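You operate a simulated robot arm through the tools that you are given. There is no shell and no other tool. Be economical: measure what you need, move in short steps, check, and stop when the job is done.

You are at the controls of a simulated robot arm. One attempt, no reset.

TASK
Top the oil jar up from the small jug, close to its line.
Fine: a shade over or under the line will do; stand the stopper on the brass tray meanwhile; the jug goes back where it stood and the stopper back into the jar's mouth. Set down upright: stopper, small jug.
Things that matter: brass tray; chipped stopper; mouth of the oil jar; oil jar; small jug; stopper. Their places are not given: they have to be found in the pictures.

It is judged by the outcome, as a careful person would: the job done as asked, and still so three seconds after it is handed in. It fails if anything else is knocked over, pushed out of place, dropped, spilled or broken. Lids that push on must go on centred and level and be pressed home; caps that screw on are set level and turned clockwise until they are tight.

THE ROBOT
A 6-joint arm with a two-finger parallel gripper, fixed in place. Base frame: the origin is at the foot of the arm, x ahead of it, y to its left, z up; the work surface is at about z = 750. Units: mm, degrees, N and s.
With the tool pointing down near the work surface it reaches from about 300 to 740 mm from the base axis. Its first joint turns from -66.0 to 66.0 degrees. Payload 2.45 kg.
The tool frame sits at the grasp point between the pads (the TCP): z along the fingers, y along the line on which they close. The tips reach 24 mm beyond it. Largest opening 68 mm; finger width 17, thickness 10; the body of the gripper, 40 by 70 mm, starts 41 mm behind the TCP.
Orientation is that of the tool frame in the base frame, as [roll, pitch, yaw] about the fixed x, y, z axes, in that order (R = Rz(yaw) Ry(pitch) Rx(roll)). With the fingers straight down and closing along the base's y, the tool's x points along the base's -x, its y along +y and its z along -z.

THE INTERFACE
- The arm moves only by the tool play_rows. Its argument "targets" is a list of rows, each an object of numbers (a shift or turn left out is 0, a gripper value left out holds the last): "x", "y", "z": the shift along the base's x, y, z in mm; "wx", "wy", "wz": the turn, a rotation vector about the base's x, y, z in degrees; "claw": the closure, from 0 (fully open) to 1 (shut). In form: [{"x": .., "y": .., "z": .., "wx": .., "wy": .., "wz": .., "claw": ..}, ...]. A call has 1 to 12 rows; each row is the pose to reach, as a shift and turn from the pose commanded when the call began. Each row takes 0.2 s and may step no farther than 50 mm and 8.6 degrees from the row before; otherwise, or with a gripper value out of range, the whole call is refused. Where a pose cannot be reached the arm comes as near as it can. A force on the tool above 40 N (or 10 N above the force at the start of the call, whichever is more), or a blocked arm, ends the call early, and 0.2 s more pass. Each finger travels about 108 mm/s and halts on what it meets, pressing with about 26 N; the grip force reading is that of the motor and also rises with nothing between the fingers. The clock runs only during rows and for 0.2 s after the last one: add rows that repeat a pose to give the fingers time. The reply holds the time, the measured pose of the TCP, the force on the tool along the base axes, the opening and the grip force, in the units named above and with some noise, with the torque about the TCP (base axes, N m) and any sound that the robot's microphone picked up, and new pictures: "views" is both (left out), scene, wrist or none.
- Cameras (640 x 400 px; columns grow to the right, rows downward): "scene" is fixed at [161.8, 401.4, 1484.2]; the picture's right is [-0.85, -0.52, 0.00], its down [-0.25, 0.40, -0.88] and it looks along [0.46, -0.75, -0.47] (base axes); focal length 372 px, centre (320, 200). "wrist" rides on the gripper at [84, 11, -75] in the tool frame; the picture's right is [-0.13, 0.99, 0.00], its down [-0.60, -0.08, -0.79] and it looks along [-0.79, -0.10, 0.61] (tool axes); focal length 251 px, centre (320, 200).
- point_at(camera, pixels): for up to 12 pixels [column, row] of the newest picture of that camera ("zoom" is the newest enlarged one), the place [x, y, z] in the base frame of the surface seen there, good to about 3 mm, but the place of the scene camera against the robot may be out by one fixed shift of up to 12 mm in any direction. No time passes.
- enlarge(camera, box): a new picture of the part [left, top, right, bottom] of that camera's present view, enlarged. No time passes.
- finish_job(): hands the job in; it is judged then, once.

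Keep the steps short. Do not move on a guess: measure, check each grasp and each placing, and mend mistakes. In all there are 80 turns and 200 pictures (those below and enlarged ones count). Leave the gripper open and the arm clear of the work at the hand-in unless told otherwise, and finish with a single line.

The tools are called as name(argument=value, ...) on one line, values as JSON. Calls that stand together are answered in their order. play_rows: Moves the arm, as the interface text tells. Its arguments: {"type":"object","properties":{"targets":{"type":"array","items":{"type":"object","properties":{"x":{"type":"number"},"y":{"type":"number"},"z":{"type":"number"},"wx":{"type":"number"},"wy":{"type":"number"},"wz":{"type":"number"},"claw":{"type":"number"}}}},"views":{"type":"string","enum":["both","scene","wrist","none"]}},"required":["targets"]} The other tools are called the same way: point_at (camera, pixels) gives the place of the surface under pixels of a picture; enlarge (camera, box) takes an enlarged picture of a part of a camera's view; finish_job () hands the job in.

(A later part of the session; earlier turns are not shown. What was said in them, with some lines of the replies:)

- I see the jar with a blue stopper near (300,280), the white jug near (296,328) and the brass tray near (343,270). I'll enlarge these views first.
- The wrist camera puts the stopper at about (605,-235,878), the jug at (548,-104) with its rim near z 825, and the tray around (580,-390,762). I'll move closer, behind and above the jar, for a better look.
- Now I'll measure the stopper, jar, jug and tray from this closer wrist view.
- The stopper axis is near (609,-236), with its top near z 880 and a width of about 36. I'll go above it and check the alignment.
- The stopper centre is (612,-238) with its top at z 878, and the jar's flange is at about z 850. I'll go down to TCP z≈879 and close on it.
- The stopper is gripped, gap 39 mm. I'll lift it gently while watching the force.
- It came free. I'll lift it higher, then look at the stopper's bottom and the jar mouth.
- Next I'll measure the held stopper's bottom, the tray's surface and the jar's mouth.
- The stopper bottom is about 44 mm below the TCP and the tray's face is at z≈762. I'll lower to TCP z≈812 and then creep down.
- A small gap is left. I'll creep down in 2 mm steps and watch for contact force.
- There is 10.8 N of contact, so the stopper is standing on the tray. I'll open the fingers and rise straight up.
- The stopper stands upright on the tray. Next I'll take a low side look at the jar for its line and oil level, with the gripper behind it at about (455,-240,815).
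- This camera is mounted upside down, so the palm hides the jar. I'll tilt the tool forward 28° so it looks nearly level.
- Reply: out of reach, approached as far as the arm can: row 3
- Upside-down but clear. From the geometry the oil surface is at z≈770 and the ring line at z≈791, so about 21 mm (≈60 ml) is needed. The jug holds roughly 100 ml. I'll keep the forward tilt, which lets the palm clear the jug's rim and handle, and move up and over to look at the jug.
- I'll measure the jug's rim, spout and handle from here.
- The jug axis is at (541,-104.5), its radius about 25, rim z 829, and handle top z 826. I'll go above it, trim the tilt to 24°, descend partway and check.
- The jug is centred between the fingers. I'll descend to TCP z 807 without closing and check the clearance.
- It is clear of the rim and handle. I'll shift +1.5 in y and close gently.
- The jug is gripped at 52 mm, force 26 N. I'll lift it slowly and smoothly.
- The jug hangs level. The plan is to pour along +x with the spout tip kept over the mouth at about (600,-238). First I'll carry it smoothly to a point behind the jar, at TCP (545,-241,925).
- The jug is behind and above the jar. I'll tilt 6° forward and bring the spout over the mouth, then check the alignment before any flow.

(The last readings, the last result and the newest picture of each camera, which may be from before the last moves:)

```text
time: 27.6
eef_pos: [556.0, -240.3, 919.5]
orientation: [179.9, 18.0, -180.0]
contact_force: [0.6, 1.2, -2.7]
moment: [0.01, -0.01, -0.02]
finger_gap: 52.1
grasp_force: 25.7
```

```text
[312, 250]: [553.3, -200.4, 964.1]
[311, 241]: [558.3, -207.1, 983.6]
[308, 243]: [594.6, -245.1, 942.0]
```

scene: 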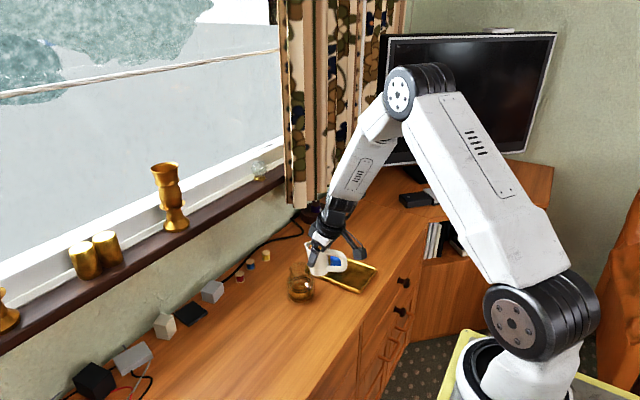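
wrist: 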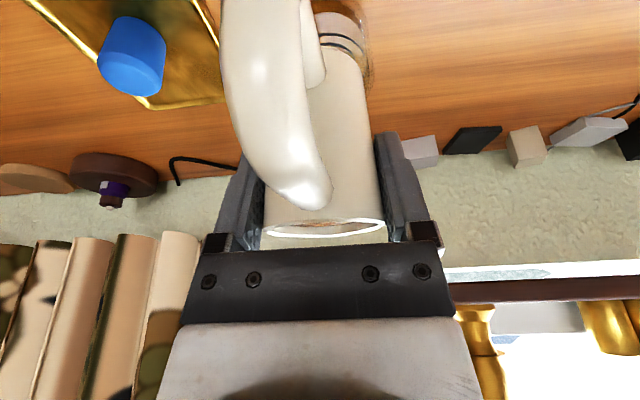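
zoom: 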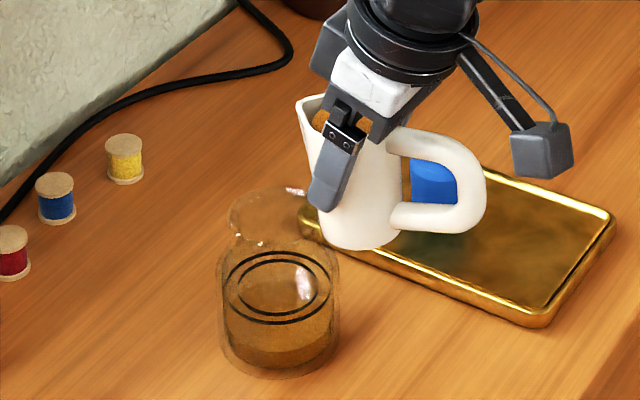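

The spout is over the rear half of the mouth and the oil is still inside. I'll tilt slowly to 14°, lowering with it, and look.

play_rows(targets=[{"x": 0.3, "z": -5, "wy": 2}, {"x": 0.6, "z": -10, "wy": 4}, {"x": 0.6, "z": -15, "wy": 6}, {"x": 0.6, "z": -20, "wy": 8}, {"x": 0.6, "z": -20, "wy": 8}], views="both")

enlarge(camera="scene", box=[270, 220, 350, 310])

```text
time: 28.8
eef_pos: [556.2, -241.1, 898.2]
orientation: [-180.0, 9.9, 180.0]
contact_force: [-0.6, -0.4, -2.5]
moment: [-0.05, -0.02, 0.01]
finger_gap: 52.2
grasp_force: 26.1
```

scene: 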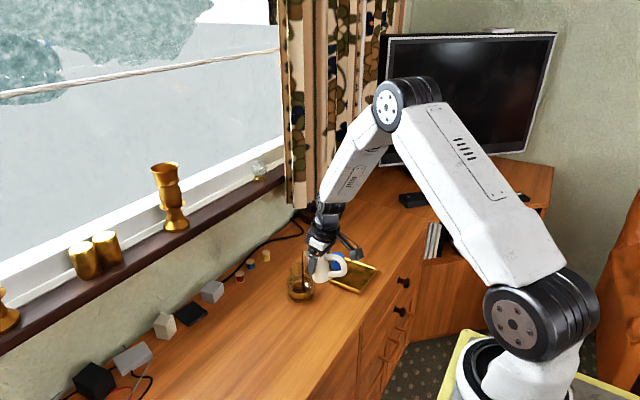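
wrist: 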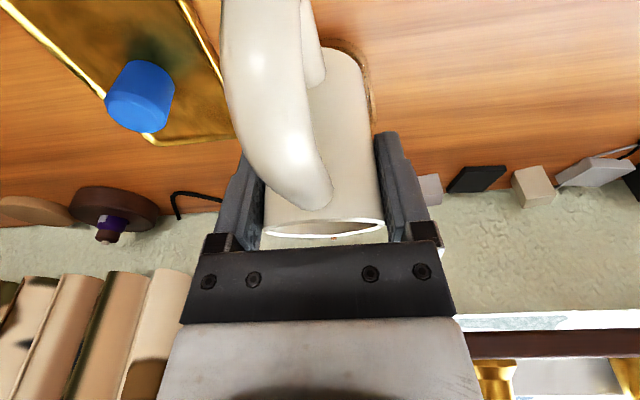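

```text
4.44 times, centred on (310, 265) of scene
```

zoom: 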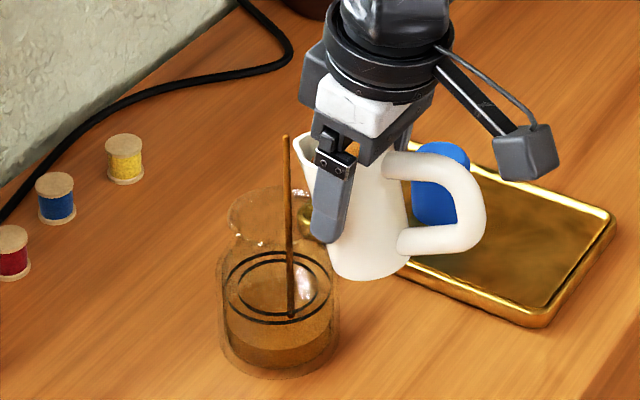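

A thin stream falls straight into the jar. It is about 10 mm behind the mouth's centre, so I'll nudge 3 mm forward and tilt on to 26°.

play_rows(targets=[{"x": 0.5, "z": -1, "wy": 2}, {"x": 1, "z": -2, "wy": 4}, {"x": 1.5, "z": -3.5, "wy": 6}, {"x": 2, "z": -5, "wy": 8}, {"x": 2, "z": -6, "wy": 10}, {"x": 2.4, "z": -7, "wy": 12}, {"x": 2.4, "z": -7, "wy": 12}, {"x": 2.4, "z": -7, "wy": 12}], views="scene")

enlarge(camera="scene", box=[270, 220, 350, 310])

```text
time: 30.6
eef_pos: [559.2, -241.8, 892.1]
orientation: [-179.9, -2.0, 179.9]
contact_force: [-0.2, -0.6, -2.7]
moment: [0.0, 0.0, -0.03]
finger_gap: 52.0
grasp_force: 26.6
```

scene: 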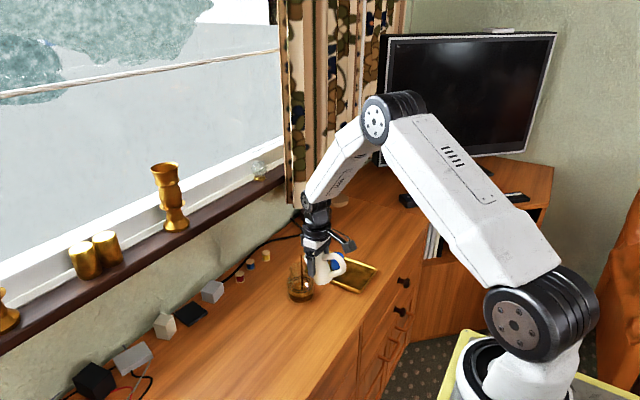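

```text
4.44 times, centred on (310, 265) of scene
```

zoom: 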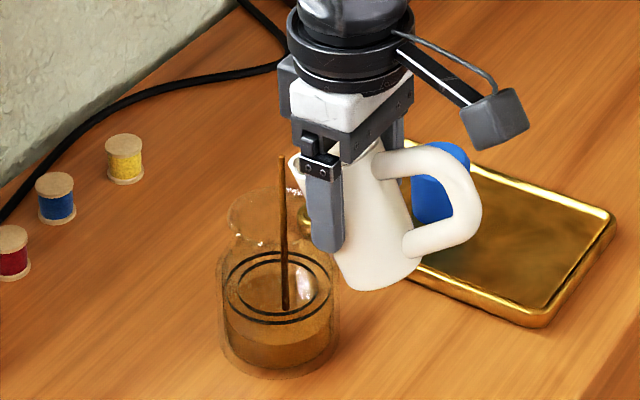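

The stream is well inside the mouth. I'll tilt on to 34° and dwell.

play_rows(targets=[{"wy": 2, "z": -0.5}, {"wy": 4, "z": -1}, {"wy": 6, "z": -1.5}, {"wy": 8, "z": -2, "x": 0.5}, {"wy": 8, "z": -2, "x": 0.5}, {"wy": 8, "z": -2, "x": 0.5}, {"wy": 8, "z": -2, "x": 0.5}, {"wy": 8, "z": -2, "x": 0.5}], views="scene")

enlarge(camera="scene", box=[280, 245, 330, 305])

```text
time: 32.4
eef_pos: [558.7, -240.6, 889.3]
orientation: [180.0, -10.1, 180.0]
contact_force: [0.1, -0.1, -3.2]
moment: [0.0, -0.04, -0.01]
finger_gap: 52.0
grasp_force: 26.0
```

scene: 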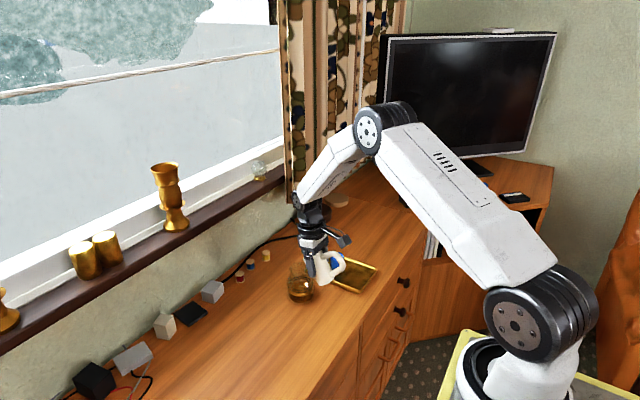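

```text
6.67 times, centred on (305, 275) of scene
```

zoom: 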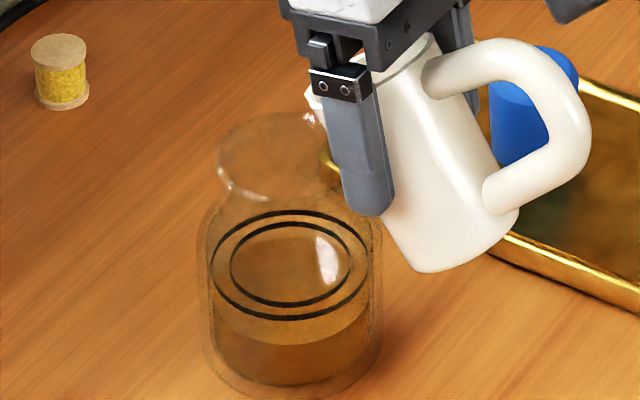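

The flow stopped at 34°. The oil's front edge (row 344) is still about 12 mm below the line's front edge (row 318). I'll tilt on to 44°.

play_rows(targets=[{"wy": 2}, {"wy": 4, "z": 0.5}, {"wy": 6, "z": 1}, {"wy": 8, "z": 1.5, "x": 0.5}, {"wy": 10, "z": 2, "x": 1}, {"wy": 10, "z": 2, "x": 1}, {"wy": 10, "z": 2, "x": 1}, {"wy": 10, "z": 2, "x": 1}, {"wy": 10, "z": 2, "x": 1}], views="scene")

enlarge(camera="scene", box=[280, 245, 330, 305])

```text
time: 34.4
eef_pos: [560.8, -241.0, 892.8]
orientation: [-179.9, -19.9, -180.0]
contact_force: [-0.4, -0.6, -2.3]
moment: [0.0, -0.04, 0.05]
finger_gap: 52.2
grasp_force: 26.4
```

scene: 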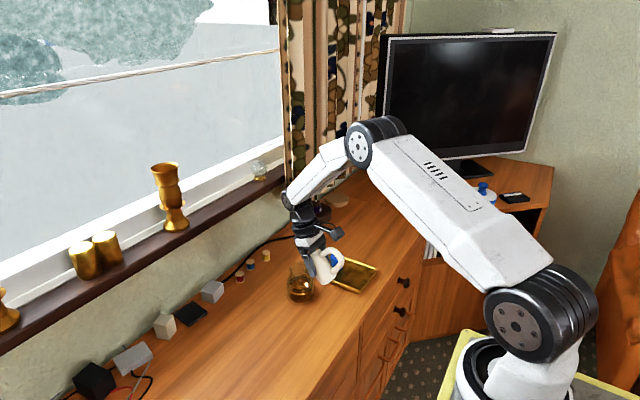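

```text
6.67 times, centred on (305, 275) of scene
```

zoom: 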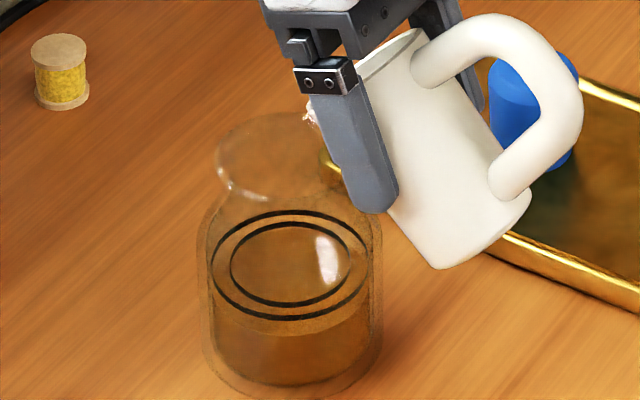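

The front edge is now at row ~334, leaving 6–7 mm. I'll tilt on to 50°.

play_rows(targets=[{"wy": 2, "z": 1}, {"wy": 4, "z": 2, "x": 0.6}, {"wy": 6, "z": 2.8, "x": 1.2}, {"wy": 6, "z": 2.8, "x": 1.2}, {"wy": 6, "z": 2.8, "x": 1.2}, {"wy": 6, "z": 2.8, "x": 1.2}, {"wy": 6, "z": 2.8, "x": 1.2}], views="scene")

enlarge(camera="scene", box=[280, 245, 330, 305])

```text
time: 36.0
eef_pos: [559.8, -240.0, 893.8]
orientation: [179.9, -25.9, -180.0]
contact_force: [0.7, -0.5, -2.7]
moment: [0.01, -0.04, 0.02]
finger_gap: 52.1
grasp_force: 26.0
```

scene: 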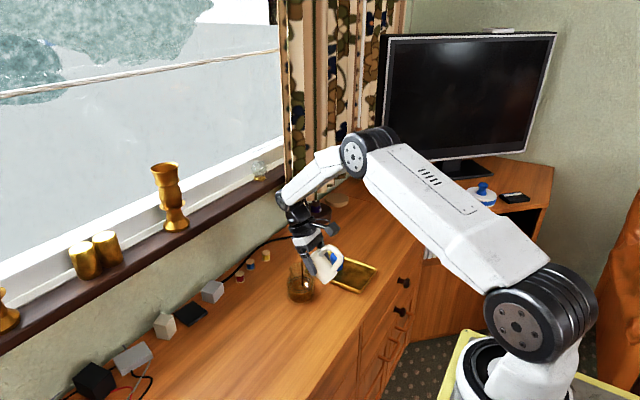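

```text
6.67 times, centred on (305, 275) of scene
```

zoom: 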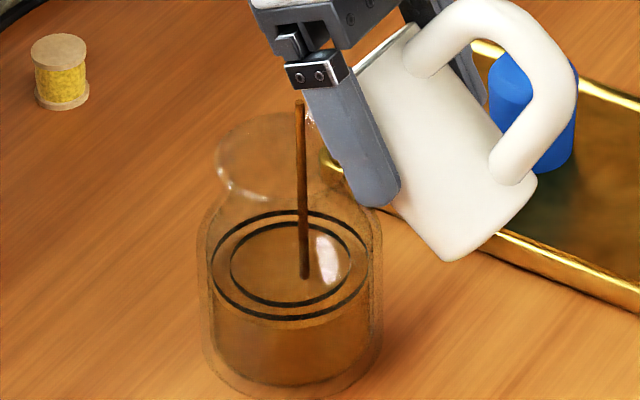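

It is still streaming and close to the line. I'll hold for 1 s and look again.

play_rows(targets=[{}, {}, {}, {}, {}], views="scene")

enlarge(camera="scene", box=[285, 260, 325, 305])

```text
time: 37.2
eef_pos: [561.2, -240.9, 893.8]
orientation: [180.0, -26.0, 180.0]
contact_force: [-0.6, 0.1, -2.2]
moment: [-0.02, -0.03, -0.01]
finger_gap: 52.1
grasp_force: 25.3
```

scene: 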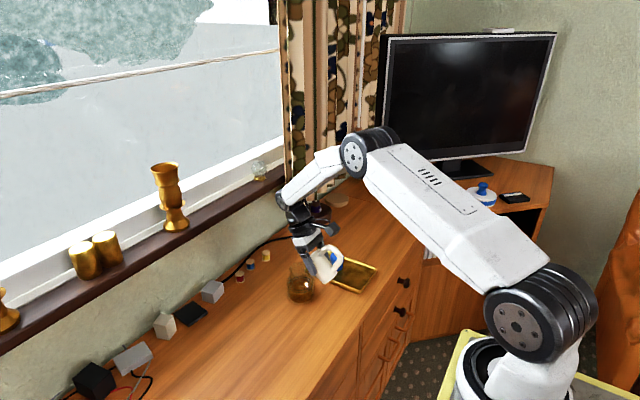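

```text
8.89 times, centred on (305, 282) of scene
```

zoom: 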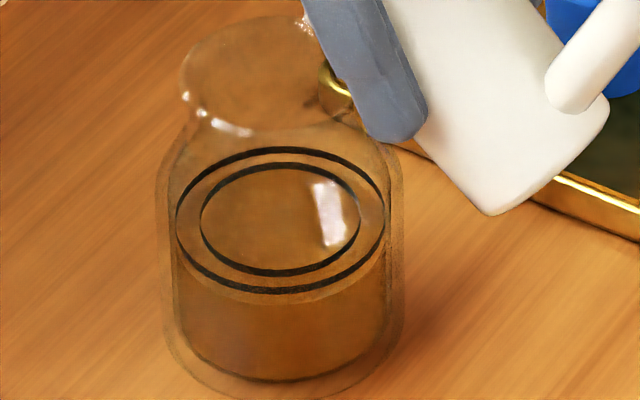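

The flow has stopped. The front edge is at row 303 and the line at ~290, so about 4 mm is left. I'll tilt 3° more.

play_rows(targets=[{"wy": 1, "z": 0.7}, {"wy": 2, "z": 1.4, "x": 0.5}, {"wy": 3, "z": 2, "x": 0.8}, {"wy": 3, "z": 2, "x": 0.8}, {"wy": 3, "z": 2, "x": 0.8}, {"wy": 3, "z": 2, "x": 0.8}, {"wy": 3, "z": 2, "x": 0.8}, {"wy": 3, "z": 2, "x": 0.8}, {"wy": 3, "z": 2, "x": 0.8}, {"wy": 3, "z": 2, "x": 0.8}, {"wy": 3, "z": 2, "x": 0.8}], views="scene")

enlarge(camera="scene", box=[285, 260, 325, 305])

```text
time: 39.6
eef_pos: [561.1, -241.5, 897.6]
orientation: [-180.0, -29.0, 179.9]
contact_force: [-0.4, -0.8, -2.4]
moment: [0.0, -0.05, 0.0]
finger_gap: 51.9
grasp_force: 26.4
```

scene: 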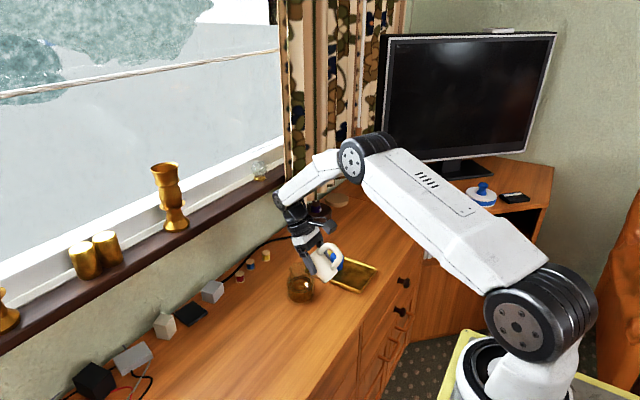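

```text
8.89 times, centred on (305, 282) of scene
```

zoom: 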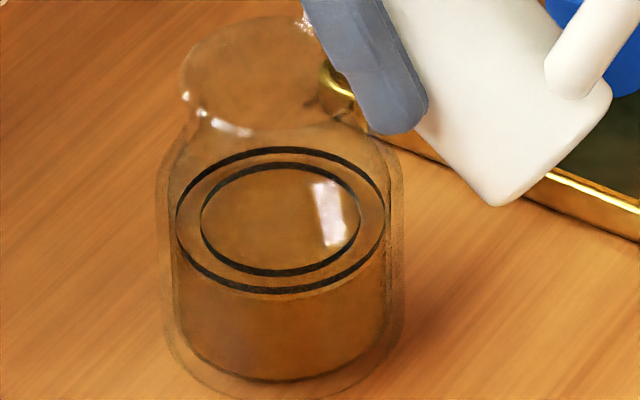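

Very near now. I'll look closer at the edge against the line.

enlarge(camera="scene", box=[291, 282, 317, 298])

```text
16.00 times, centred on (304, 290) of scene
```

zoom: 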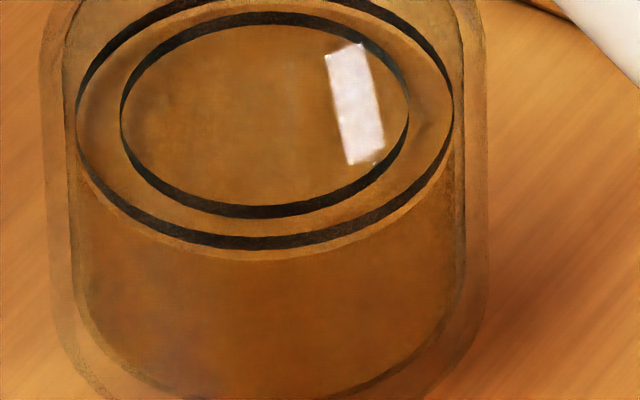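

The oil edge (row 261) is still ~3 mm under the line (row 242). I'll tilt 2.5° more and wait for it to settle.

play_rows(targets=[{"wy": 1, "z": 0.7}, {"wy": 2, "z": 1.4, "x": 0.5}, {"wy": 2.5, "z": 1.8, "x": 0.7}, {"wy": 2.5, "z": 1.8, "x": 0.7}, {"wy": 2.5, "z": 1.8, "x": 0.7}, {"wy": 2.5, "z": 1.8, "x": 0.7}, {"wy": 2.5, "z": 1.8, "x": 0.7}, {"wy": 2.5, "z": 1.8, "x": 0.7}, {"wy": 2.5, "z": 1.8, "x": 0.7}, {"wy": 2.5, "z": 1.8, "x": 0.7}], views="scene")

enlarge(camera="scene", box=[291, 282, 317, 298])

```text
time: 41.8
eef_pos: [563.5, -241.1, 897.6]
orientation: [180.0, -31.5, -180.0]
contact_force: [-0.1, -0.2, -2.0]
moment: [0.02, -0.01, 0.0]
finger_gap: 51.8
grasp_force: 26.1
```

scene: 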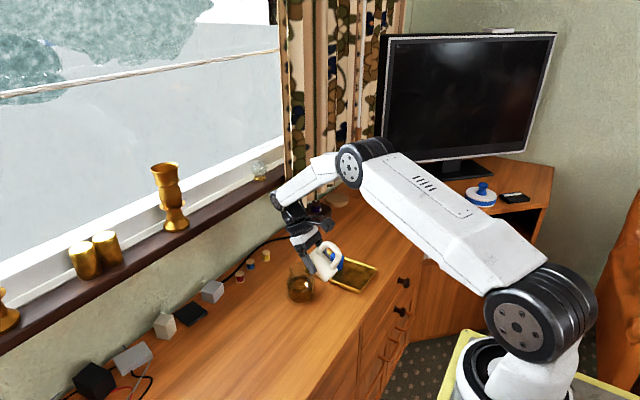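

```text
16.00 times, centred on (304, 290) of scene
```

zoom: 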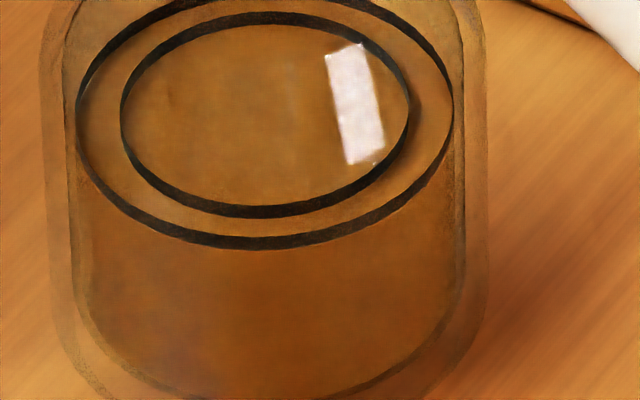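

The oil edge now meets the line's lower edge. A last 1.2° of tilt should bring it onto the line.

play_rows(targets=[{"wy": 0.6, "z": 0.4}, {"wy": 1.2, "z": 0.8, "x": 0.3}, {"wy": 1.2, "z": 0.8, "x": 0.3}, {"wy": 1.2, "z": 0.8, "x": 0.3}, {"wy": 1.2, "z": 0.8, "x": 0.3}, {"wy": 1.2, "z": 0.8, "x": 0.3}, {"wy": 1.2, "z": 0.8, "x": 0.3}, {"wy": 1.2, "z": 0.8, "x": 0.3}, {"wy": 1.2, "z": 0.8, "x": 0.3}], views="scene")

enlarge(camera="scene", box=[291, 282, 317, 298])

enlarge(camera="scene", box=[280, 240, 340, 290])

```text
time: 43.8
eef_pos: [564.3, -241.2, 899.3]
orientation: [180.0, -32.7, -180.0]
contact_force: [-0.5, -0.5, -2.4]
moment: [0.03, 0.0, 0.02]
finger_gap: 52.0
grasp_force: 26.1
```

scene: 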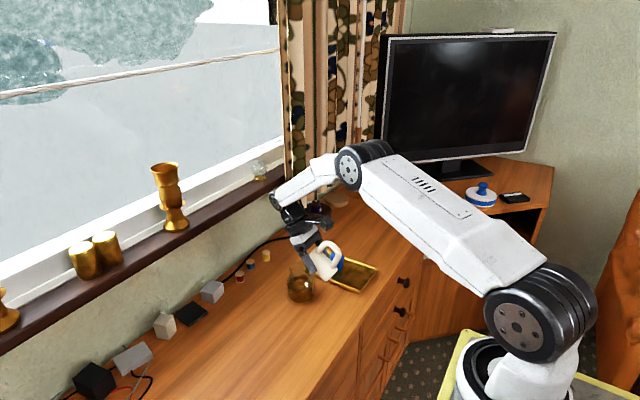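

```text
16.00 times, centred on (304, 290) of scene
```

zoom: 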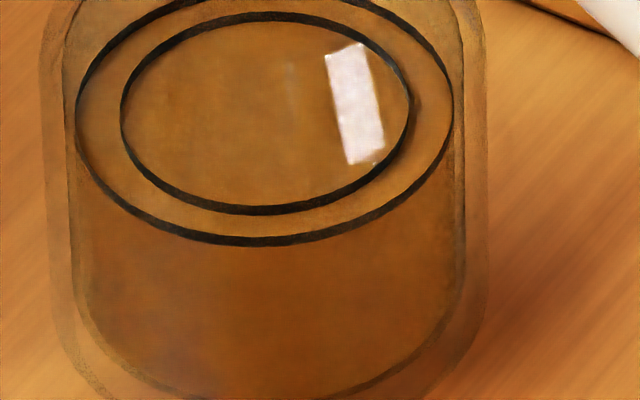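

```text
8.00 times, centred on (310, 265) of scene
```

zoom: 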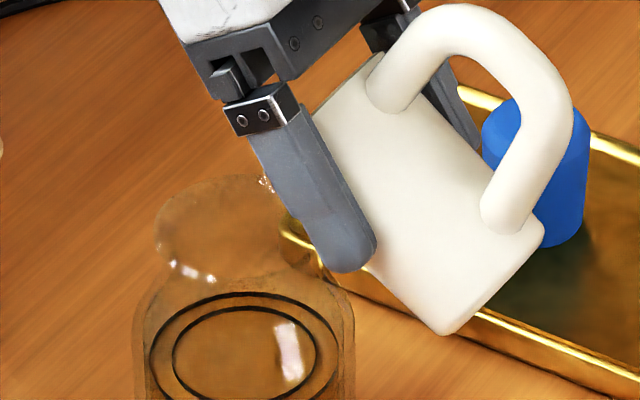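

The oil edge coincides with the line and the flow has stopped. I'll tilt the jug back upright while rising and drawing back from the jar.

play_rows(targets=[{"wy": -5, "z": 2}, {"wy": -11, "z": 5}, {"wy": -17, "z": 9, "x": -2}, {"wy": -23, "z": 13, "x": -5}, {"wy": -29, "z": 18, "x": -9}, {"wy": -35, "z": 22, "x": -13}, {"wy": -41, "z": 26, "x": -17}, {"wy": -47, "z": 29, "x": -21}, {"wy": -52, "z": 31, "x": -23}, {"wy": -56.7, "z": 31, "x": -24}, {"wy": -56.7, "z": 31, "x": -24}], views="both")

enlarge(camera="scene", box=[270, 210, 370, 310])

```text
time: 46.2
eef_pos: [540.1, -241.1, 930.0]
orientation: [-179.9, 24.0, -180.0]
contact_force: [0.1, 0.4, -2.7]
moment: [-0.02, -0.03, -0.02]
finger_gap: 52.0
grasp_force: 25.9
```

scene: 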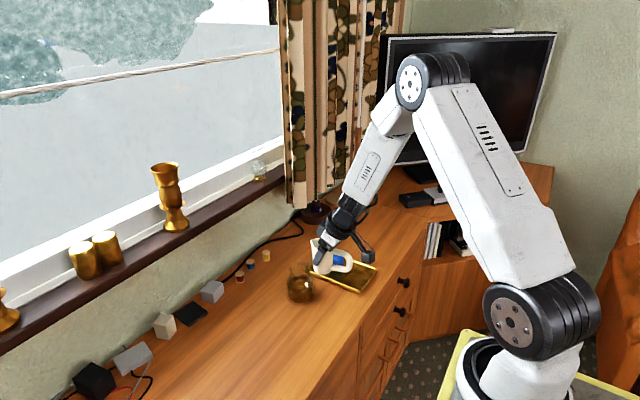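
wrist: 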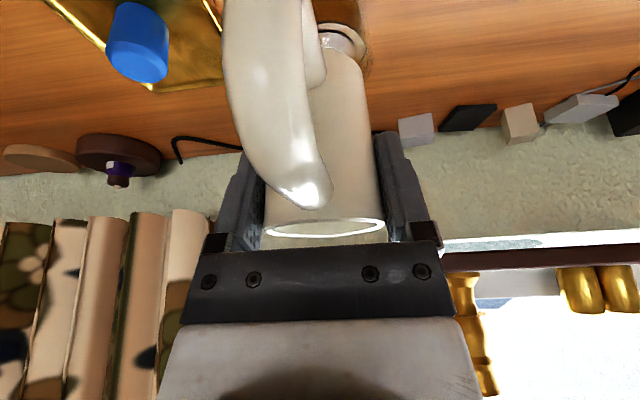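

```text
4.00 times, centred on (320, 260) of scene
```

zoom: 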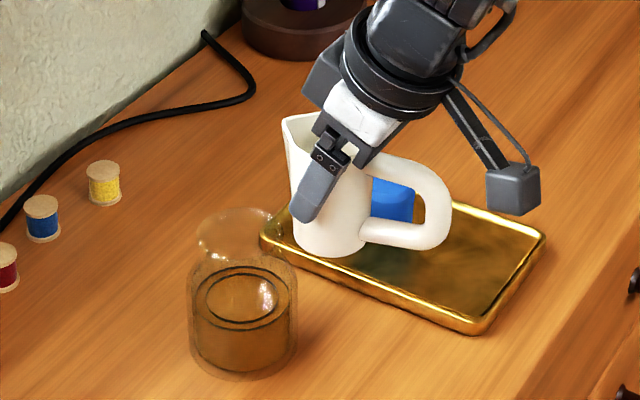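

The jug is upright and nothing was spilled. I'll carry it back above its old place.

play_rows(targets=[{"y": 6}, {"y": 18}, {"y": 34}, {"y": 54}, {"y": 74}, {"y": 94}, {"y": 112, "x": 0.5, "z": -6}, {"y": 126, "x": 0.5, "z": -18}, {"y": 134, "x": 0.5, "z": -34}, {"y": 137, "x": 0.5, "z": -52}, {"y": 137, "x": 0.5, "z": -70}, {"y": 137, "x": 0.5, "z": -70}], views="none")

play_rows(targets=[{"z": -15}, {"z": -30}, {"z": -40}, {"z": -46}, {"z": -49}, {"z": -49}], views="both")

enlarge(camera="scene", box=[260, 260, 360, 360])

```text
time: 48.8
eef_pos: [540.5, -103.8, 859.3]
orientation: [-180.0, 24.0, 179.9]
contact_force: [-0.2, 0.3, -2.5]
moment: [0.0, 0.0, 0.01]
finger_gap: 52.0
grasp_force: 26.1
```

```text
time: 50.2
eef_pos: [540.0, -103.1, 810.2]
orientation: [179.9, 24.0, -179.9]
contact_force: [-0.1, -0.3, -1.7]
moment: [0.03, 0.0, 0.0]
finger_gap: 51.9
grasp_force: 25.8
```

scene: 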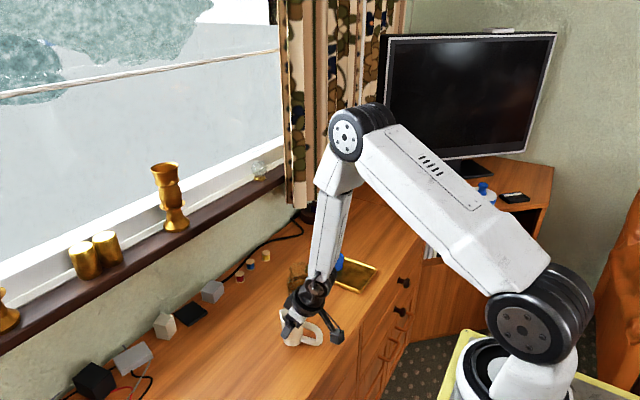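
wrist: 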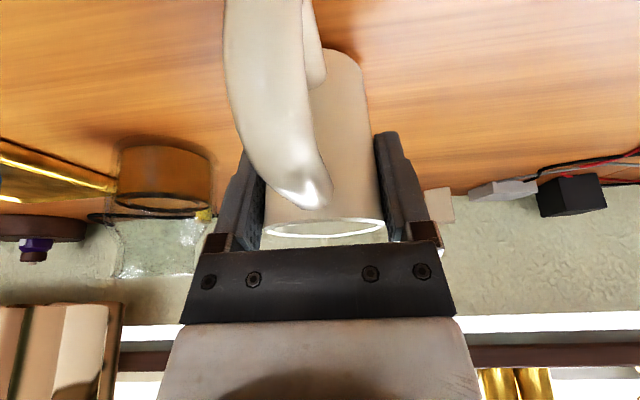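

```text
4.00 times, centred on (310, 310) of scene
```

zoom: 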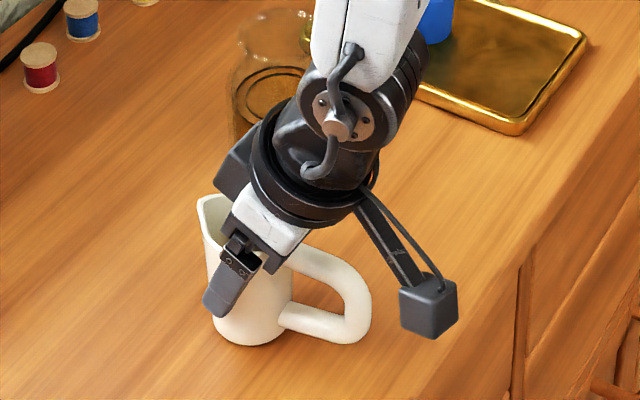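

About 3 mm remains. I'll creep down to contact.

play_rows(targets=[{"z": -1.5}, {"z": -2.5}, {"z": -3.3}, {"z": -3.3}], views="none")

```text
time: 51.2
eef_pos: [540.1, -104.3, 807.2]
orientation: [180.0, 24.0, 180.0]
contact_force: [-1.9, 1.9, 2.2]
moment: [0.0, 0.04, -0.03]
finger_gap: 52.1
grasp_force: 26.4
```

The force shifted from -2.5 to +2.2 N, so it is resting on the table. I'll go 0.4 mm more, then open slowly and rise straight up.

play_rows(targets=[{"z": -0.4}, {"z": -0.4, "claw": 0.2}, {"z": -0.4, "claw": 0.1}, {"z": -0.4, "claw": 0.0}, {"z": -0.4, "claw": 0}, {"z": 8}, {"z": 22}, {"z": 40}, {"z": 65}, {"z": 95}, {"z": 120}, {"z": 120}], views="both")

enlarge(camera="scene", box=[250, 230, 410, 360])

```text
time: 53.8
eef_pos: [539.6, -102.5, 928.8]
orientation: [180.0, 23.9, 180.0]
contact_force: [-0.4, -0.4, 0.0]
moment: [-0.01, 0.0, -0.03]
finger_gap: 68.1
grasp_force: 0.1
```

scene: 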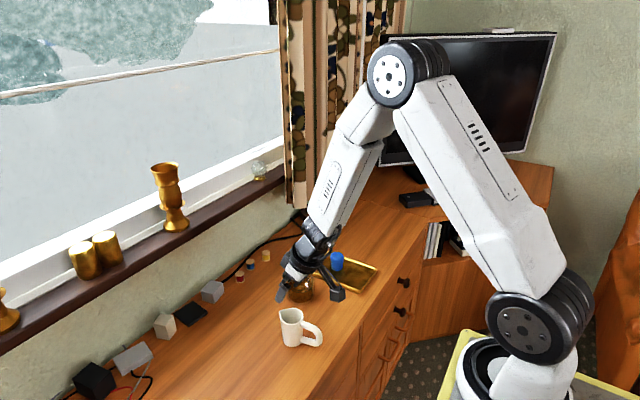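
wrist: 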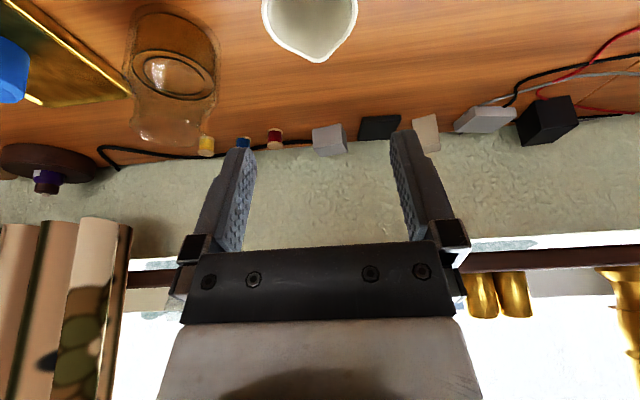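

```text
3.08 times, centred on (330, 295) of scene
```

zoom: 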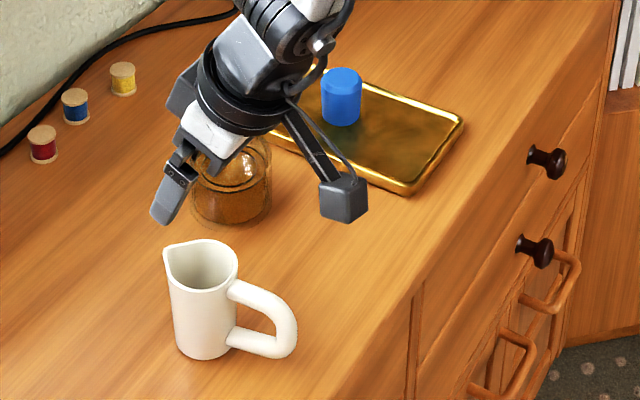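

The jug is back in its exact place. I'll level the tool, move to above the stopper on the tray and check.

play_rows(targets=[{"z": 15, "wy": 8}, {"z": 25, "y": -20, "wy": 16}, {"z": 25, "y": -60, "x": 5, "wy": 24}, {"z": 25, "y": -105, "x": 15, "wy": 24}, {"z": 25, "y": -150, "x": 25, "wy": 24}, {"z": 25, "y": -195, "x": 35, "wy": 24}, {"z": 25, "y": -240, "x": 42, "wy": 24}, {"z": 25, "y": -270, "x": 42, "wy": 24}, {"z": 10, "y": -284, "x": 42, "wy": 24}, {"z": -30, "y": -284, "x": 42, "wy": 24}, {"z": -55, "y": -284, "x": 42, "wy": 24}, {"z": -55, "y": -284, "x": 42, "wy": 24}], views="both")

point_at(camera="wrist", pixels=[[320, 95], [320, 105], [320, 120], [300, 110], [340, 110]])

```text
time: 56.4
eef_pos: [580.6, -388.3, 872.9]
orientation: [179.9, 0.0, -180.0]
contact_force: [0.4, 0.6, -0.4]
moment: [-0.01, -0.03, -0.04]
finger_gap: 67.9
grasp_force: 0.0
out of reach, approached as far as the arm can: row 1
```

scene: 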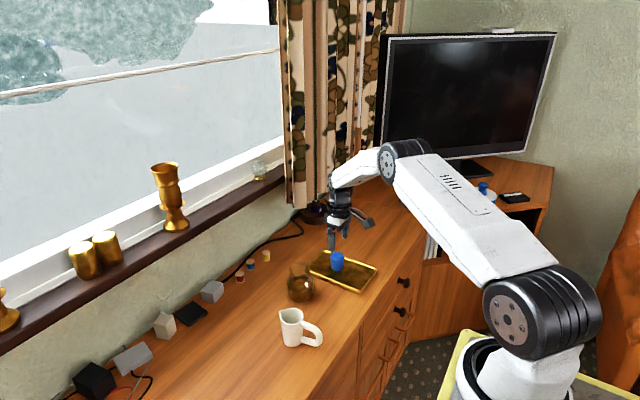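
wrist: 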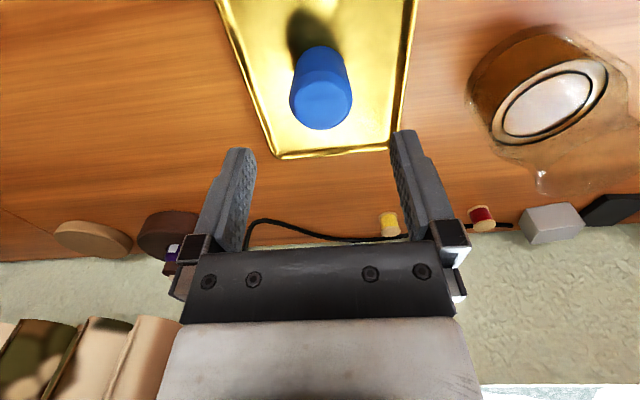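

```text
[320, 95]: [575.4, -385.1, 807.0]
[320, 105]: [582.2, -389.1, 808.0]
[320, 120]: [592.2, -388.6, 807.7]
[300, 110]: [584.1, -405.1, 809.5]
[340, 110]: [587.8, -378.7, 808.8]
```

Stopper centre is under the TCP, with its top at z 808. I'll descend to the same grip pose and close.

play_rows(targets=[{"x": 0.5, "z": -25}, {"x": 0.5, "z": -45}, {"x": 0.5, "z": -58}, {"x": 0.5, "z": -64}, {"x": 0.5, "z": -64}, {"x": 0.5, "z": -64, "claw": 0.25}, {"x": 0.5, "z": -64, "claw": 0.38}, {"x": 0.5, "z": -64, "claw": 0.5}, {"x": 0.5, "z": -64, "claw": 0.6}, {"x": 0.5, "z": -64, "claw": 0.6}], views="wrist")

```text
time: 58.6
eef_pos: [581.8, -389.1, 810.2]
orientation: [-180.0, 0.0, 179.9]
contact_force: [-0.3, 0.8, -0.7]
moment: [-0.05, 0.01, -0.01]
finger_gap: 39.8
grasp_force: 26.6
```

wrist: 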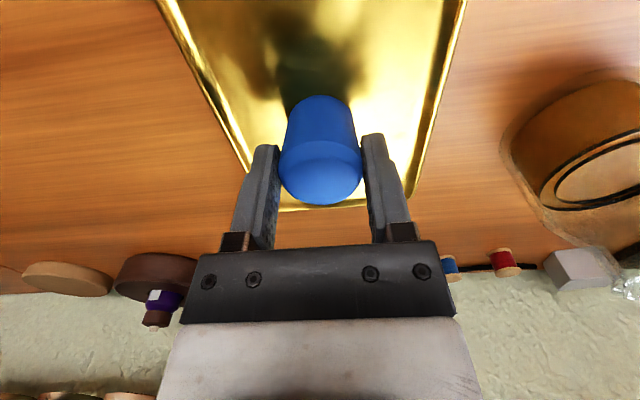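

It's gripped just as before. I'll lift it and carry it back over the jar mouth, commanded at x +30, y +149.5.

play_rows(targets=[{"z": 30}, {"z": 70}, {"z": 110}, {"z": 130}, {"z": 130, "y": 40, "x": 8}, {"z": 130, "y": 80, "x": 16}, {"z": 130, "y": 120, "x": 24}, {"z": 130, "y": 149.5, "x": 30}, {"z": 130, "y": 149.5, "x": 30}, {"z": 110, "y": 149.5, "x": 30}, {"z": 103, "y": 149.5, "x": 30}, {"z": 103, "y": 149.5, "x": 30}], views="both")

enlarge(camera="scene", box=[270, 220, 340, 310])

enlarge(camera="wrist", box=[240, 0, 400, 140])

```text
time: 61.2
eef_pos: [611.1, -236.7, 912.4]
orientation: [180.0, 0.0, -180.0]
contact_force: [0.1, -0.4, -0.4]
moment: [-0.04, 0.01, -0.02]
finger_gap: 39.5
grasp_force: 25.7
```

scene: 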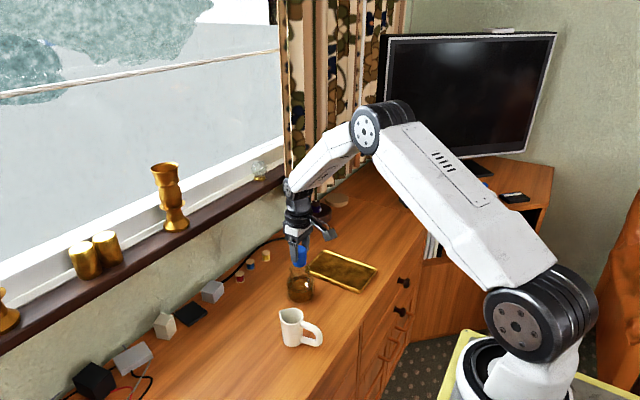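
wrist: 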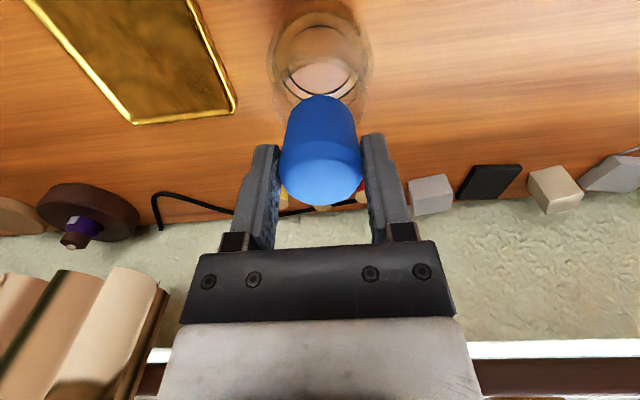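

```text
4.44 times, centred on (305, 265) of scene
```

zoom: 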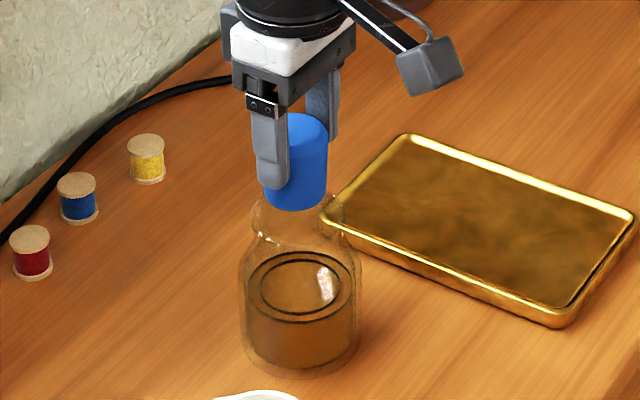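

```text
2.86 times, centred on (320, 70) of wrist
```

zoom: 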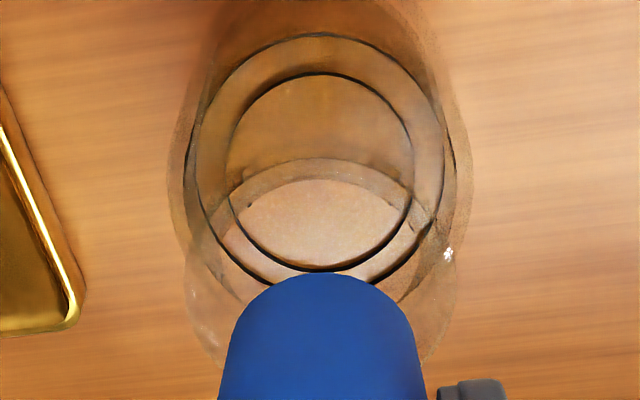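

The stopper is centred over the mouth: stopper 218–425 and flange 185–457 in the zoom, both centred at 321. The seated height should be 32 mm lower, so I'll go down slowly to 2 mm short of it.

play_rows(targets=[{"z": -8}, {"z": -15}, {"z": -20}, {"z": -24}, {"z": -27}, {"z": -29}, {"z": -30}, {"z": -30}], views="both")

enlarge(camera="scene", box=[270, 220, 340, 310])

```text
time: 63.0
eef_pos: [612.8, -236.6, 881.5]
orientation: [180.0, 0.0, -180.0]
contact_force: [0.1, 0.4, -0.3]
moment: [0.03, 0.01, 0.0]
finger_gap: 39.5
grasp_force: 25.9
```

scene: 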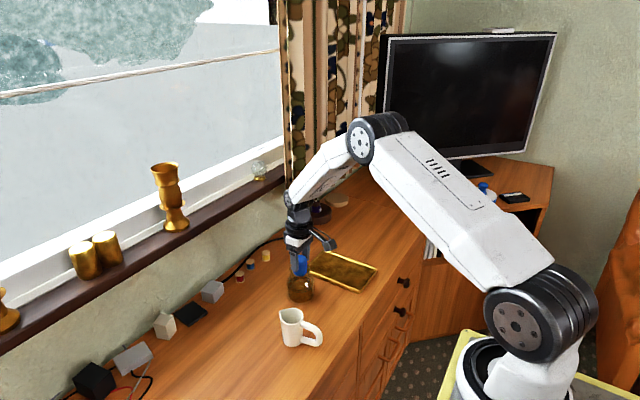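
wrist: 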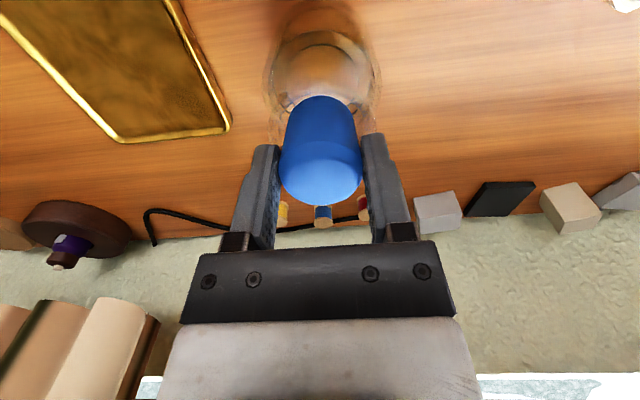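

```text
4.44 times, centred on (305, 265) of scene
```

zoom: 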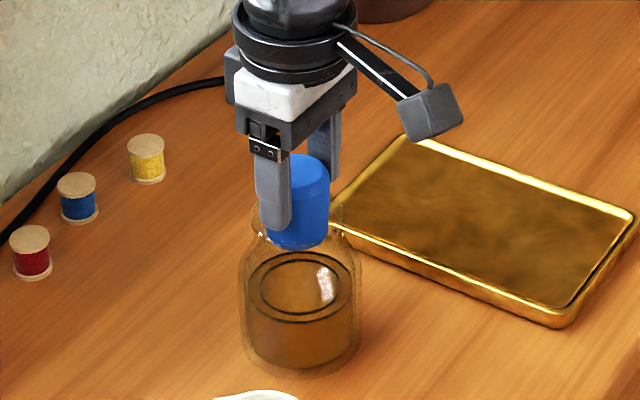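

It's in the mouth with no contact yet. I'll creep down in half-millimetre steps until it seats.

play_rows(targets=[{"z": -0.6}, {"z": -1.2}, {"z": -1.8}, {"z": -2.3}, {"z": -2.3}], views="none")

```text
time: 64.2
eef_pos: [613.2, -238.6, 878.9]
orientation: [180.0, -0.1, -179.9]
contact_force: [0.5, 1.1, 1.7]
moment: [0.01, 0.03, 0.02]
finger_gap: 39.2
grasp_force: 25.8
```

Contact is just starting (1.7 N), at about the original height. I'll press a little more.

play_rows(targets=[{"z": -0.5}, {"z": -1.0}, {"z": -1.4}, {"z": -1.4}], views="none")

```text
time: 65.2
eef_pos: [612.5, -238.5, 879.7]
orientation: [-179.8, 0.2, -180.0]
contact_force: [0.2, -0.2, 10.0]
moment: [-0.01, -0.03, -0.01]
finger_gap: 39.3
grasp_force: 25.9
```

It is firm at 10 N. I'll give one slightly firmer push to be sure it is home, then ease off.

play_rows(targets=[{"z": -0.6}, {"z": -1.2}, {"z": -1.2}], views="none")

```text
time: 66.0
eef_pos: [612.8, -237.7, 878.7]
orientation: [-179.9, 0.2, -180.0]
contact_force: [2.0, 1.0, 17.6]
moment: [0.01, -0.17, -0.02]
finger_gap: 39.5
grasp_force: 25.8
```

The stopper is seated: 17.6 N with no further travel. I'll ease off, open and rise straight up.

play_rows(targets=[{"z": 1.5}, {"z": 2}, {"z": 2, "claw": 0.38}, {"z": 2, "claw": 0.2}, {"z": 2, "claw": 0.0}, {"z": 2, "claw": 0.0}, {"z": 15}, {"z": 40}, {"z": 80}, {"z": 120}, {"z": 120}], views="both")

enlarge(camera="scene", box=[270, 235, 340, 310])

point_at(camera="scene", pixels=[[300, 259]])

```text
time: 68.4
eef_pos: [613.0, -238.7, 999.4]
orientation: [-180.0, 0.0, -180.0]
contact_force: [-0.4, -0.5, 0.0]
moment: [-0.01, -0.05, 0.02]
finger_gap: 68.2
grasp_force: 0.1
```

scene: 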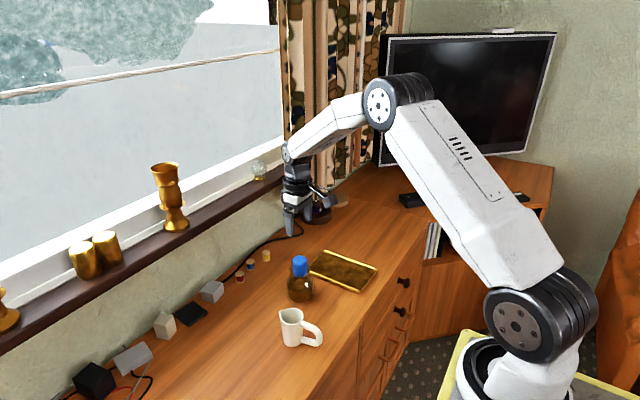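
wrist: 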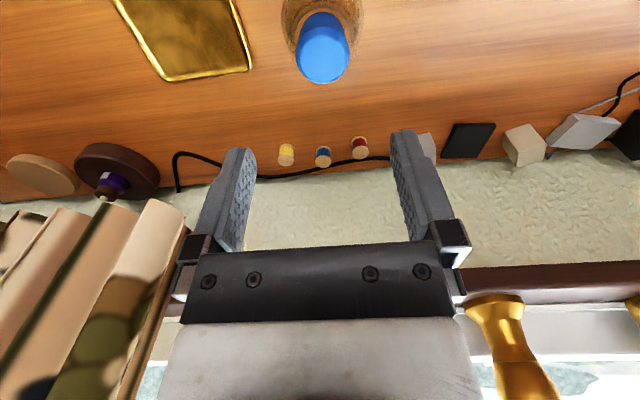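

```text
5.33 times, centred on (305, 272) of scene
```

zoom: 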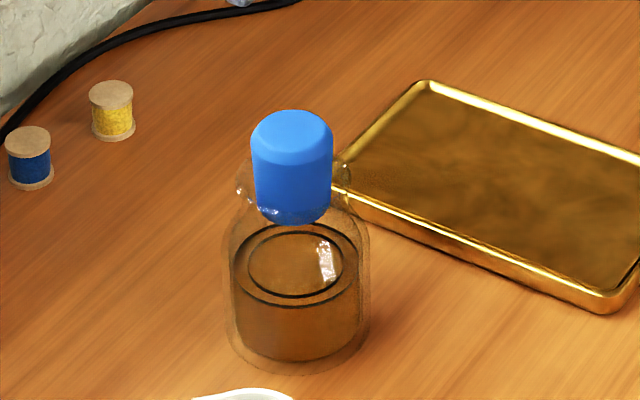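

```text
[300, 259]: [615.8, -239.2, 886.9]
```

The stopper is seated as it was at the start, upright, with its top within 1.5 mm of its first height. The oil is at the line, the jug is in its place, and the arm is clear with the gripper open. I'll hand in.

finish_job()

```text
The job is handed in.
```

The oil jar is topped up to its line, the small jug is back where it stood, and the stopper is pressed home in the jar's mouth with nothing seen spilled or knocked over.
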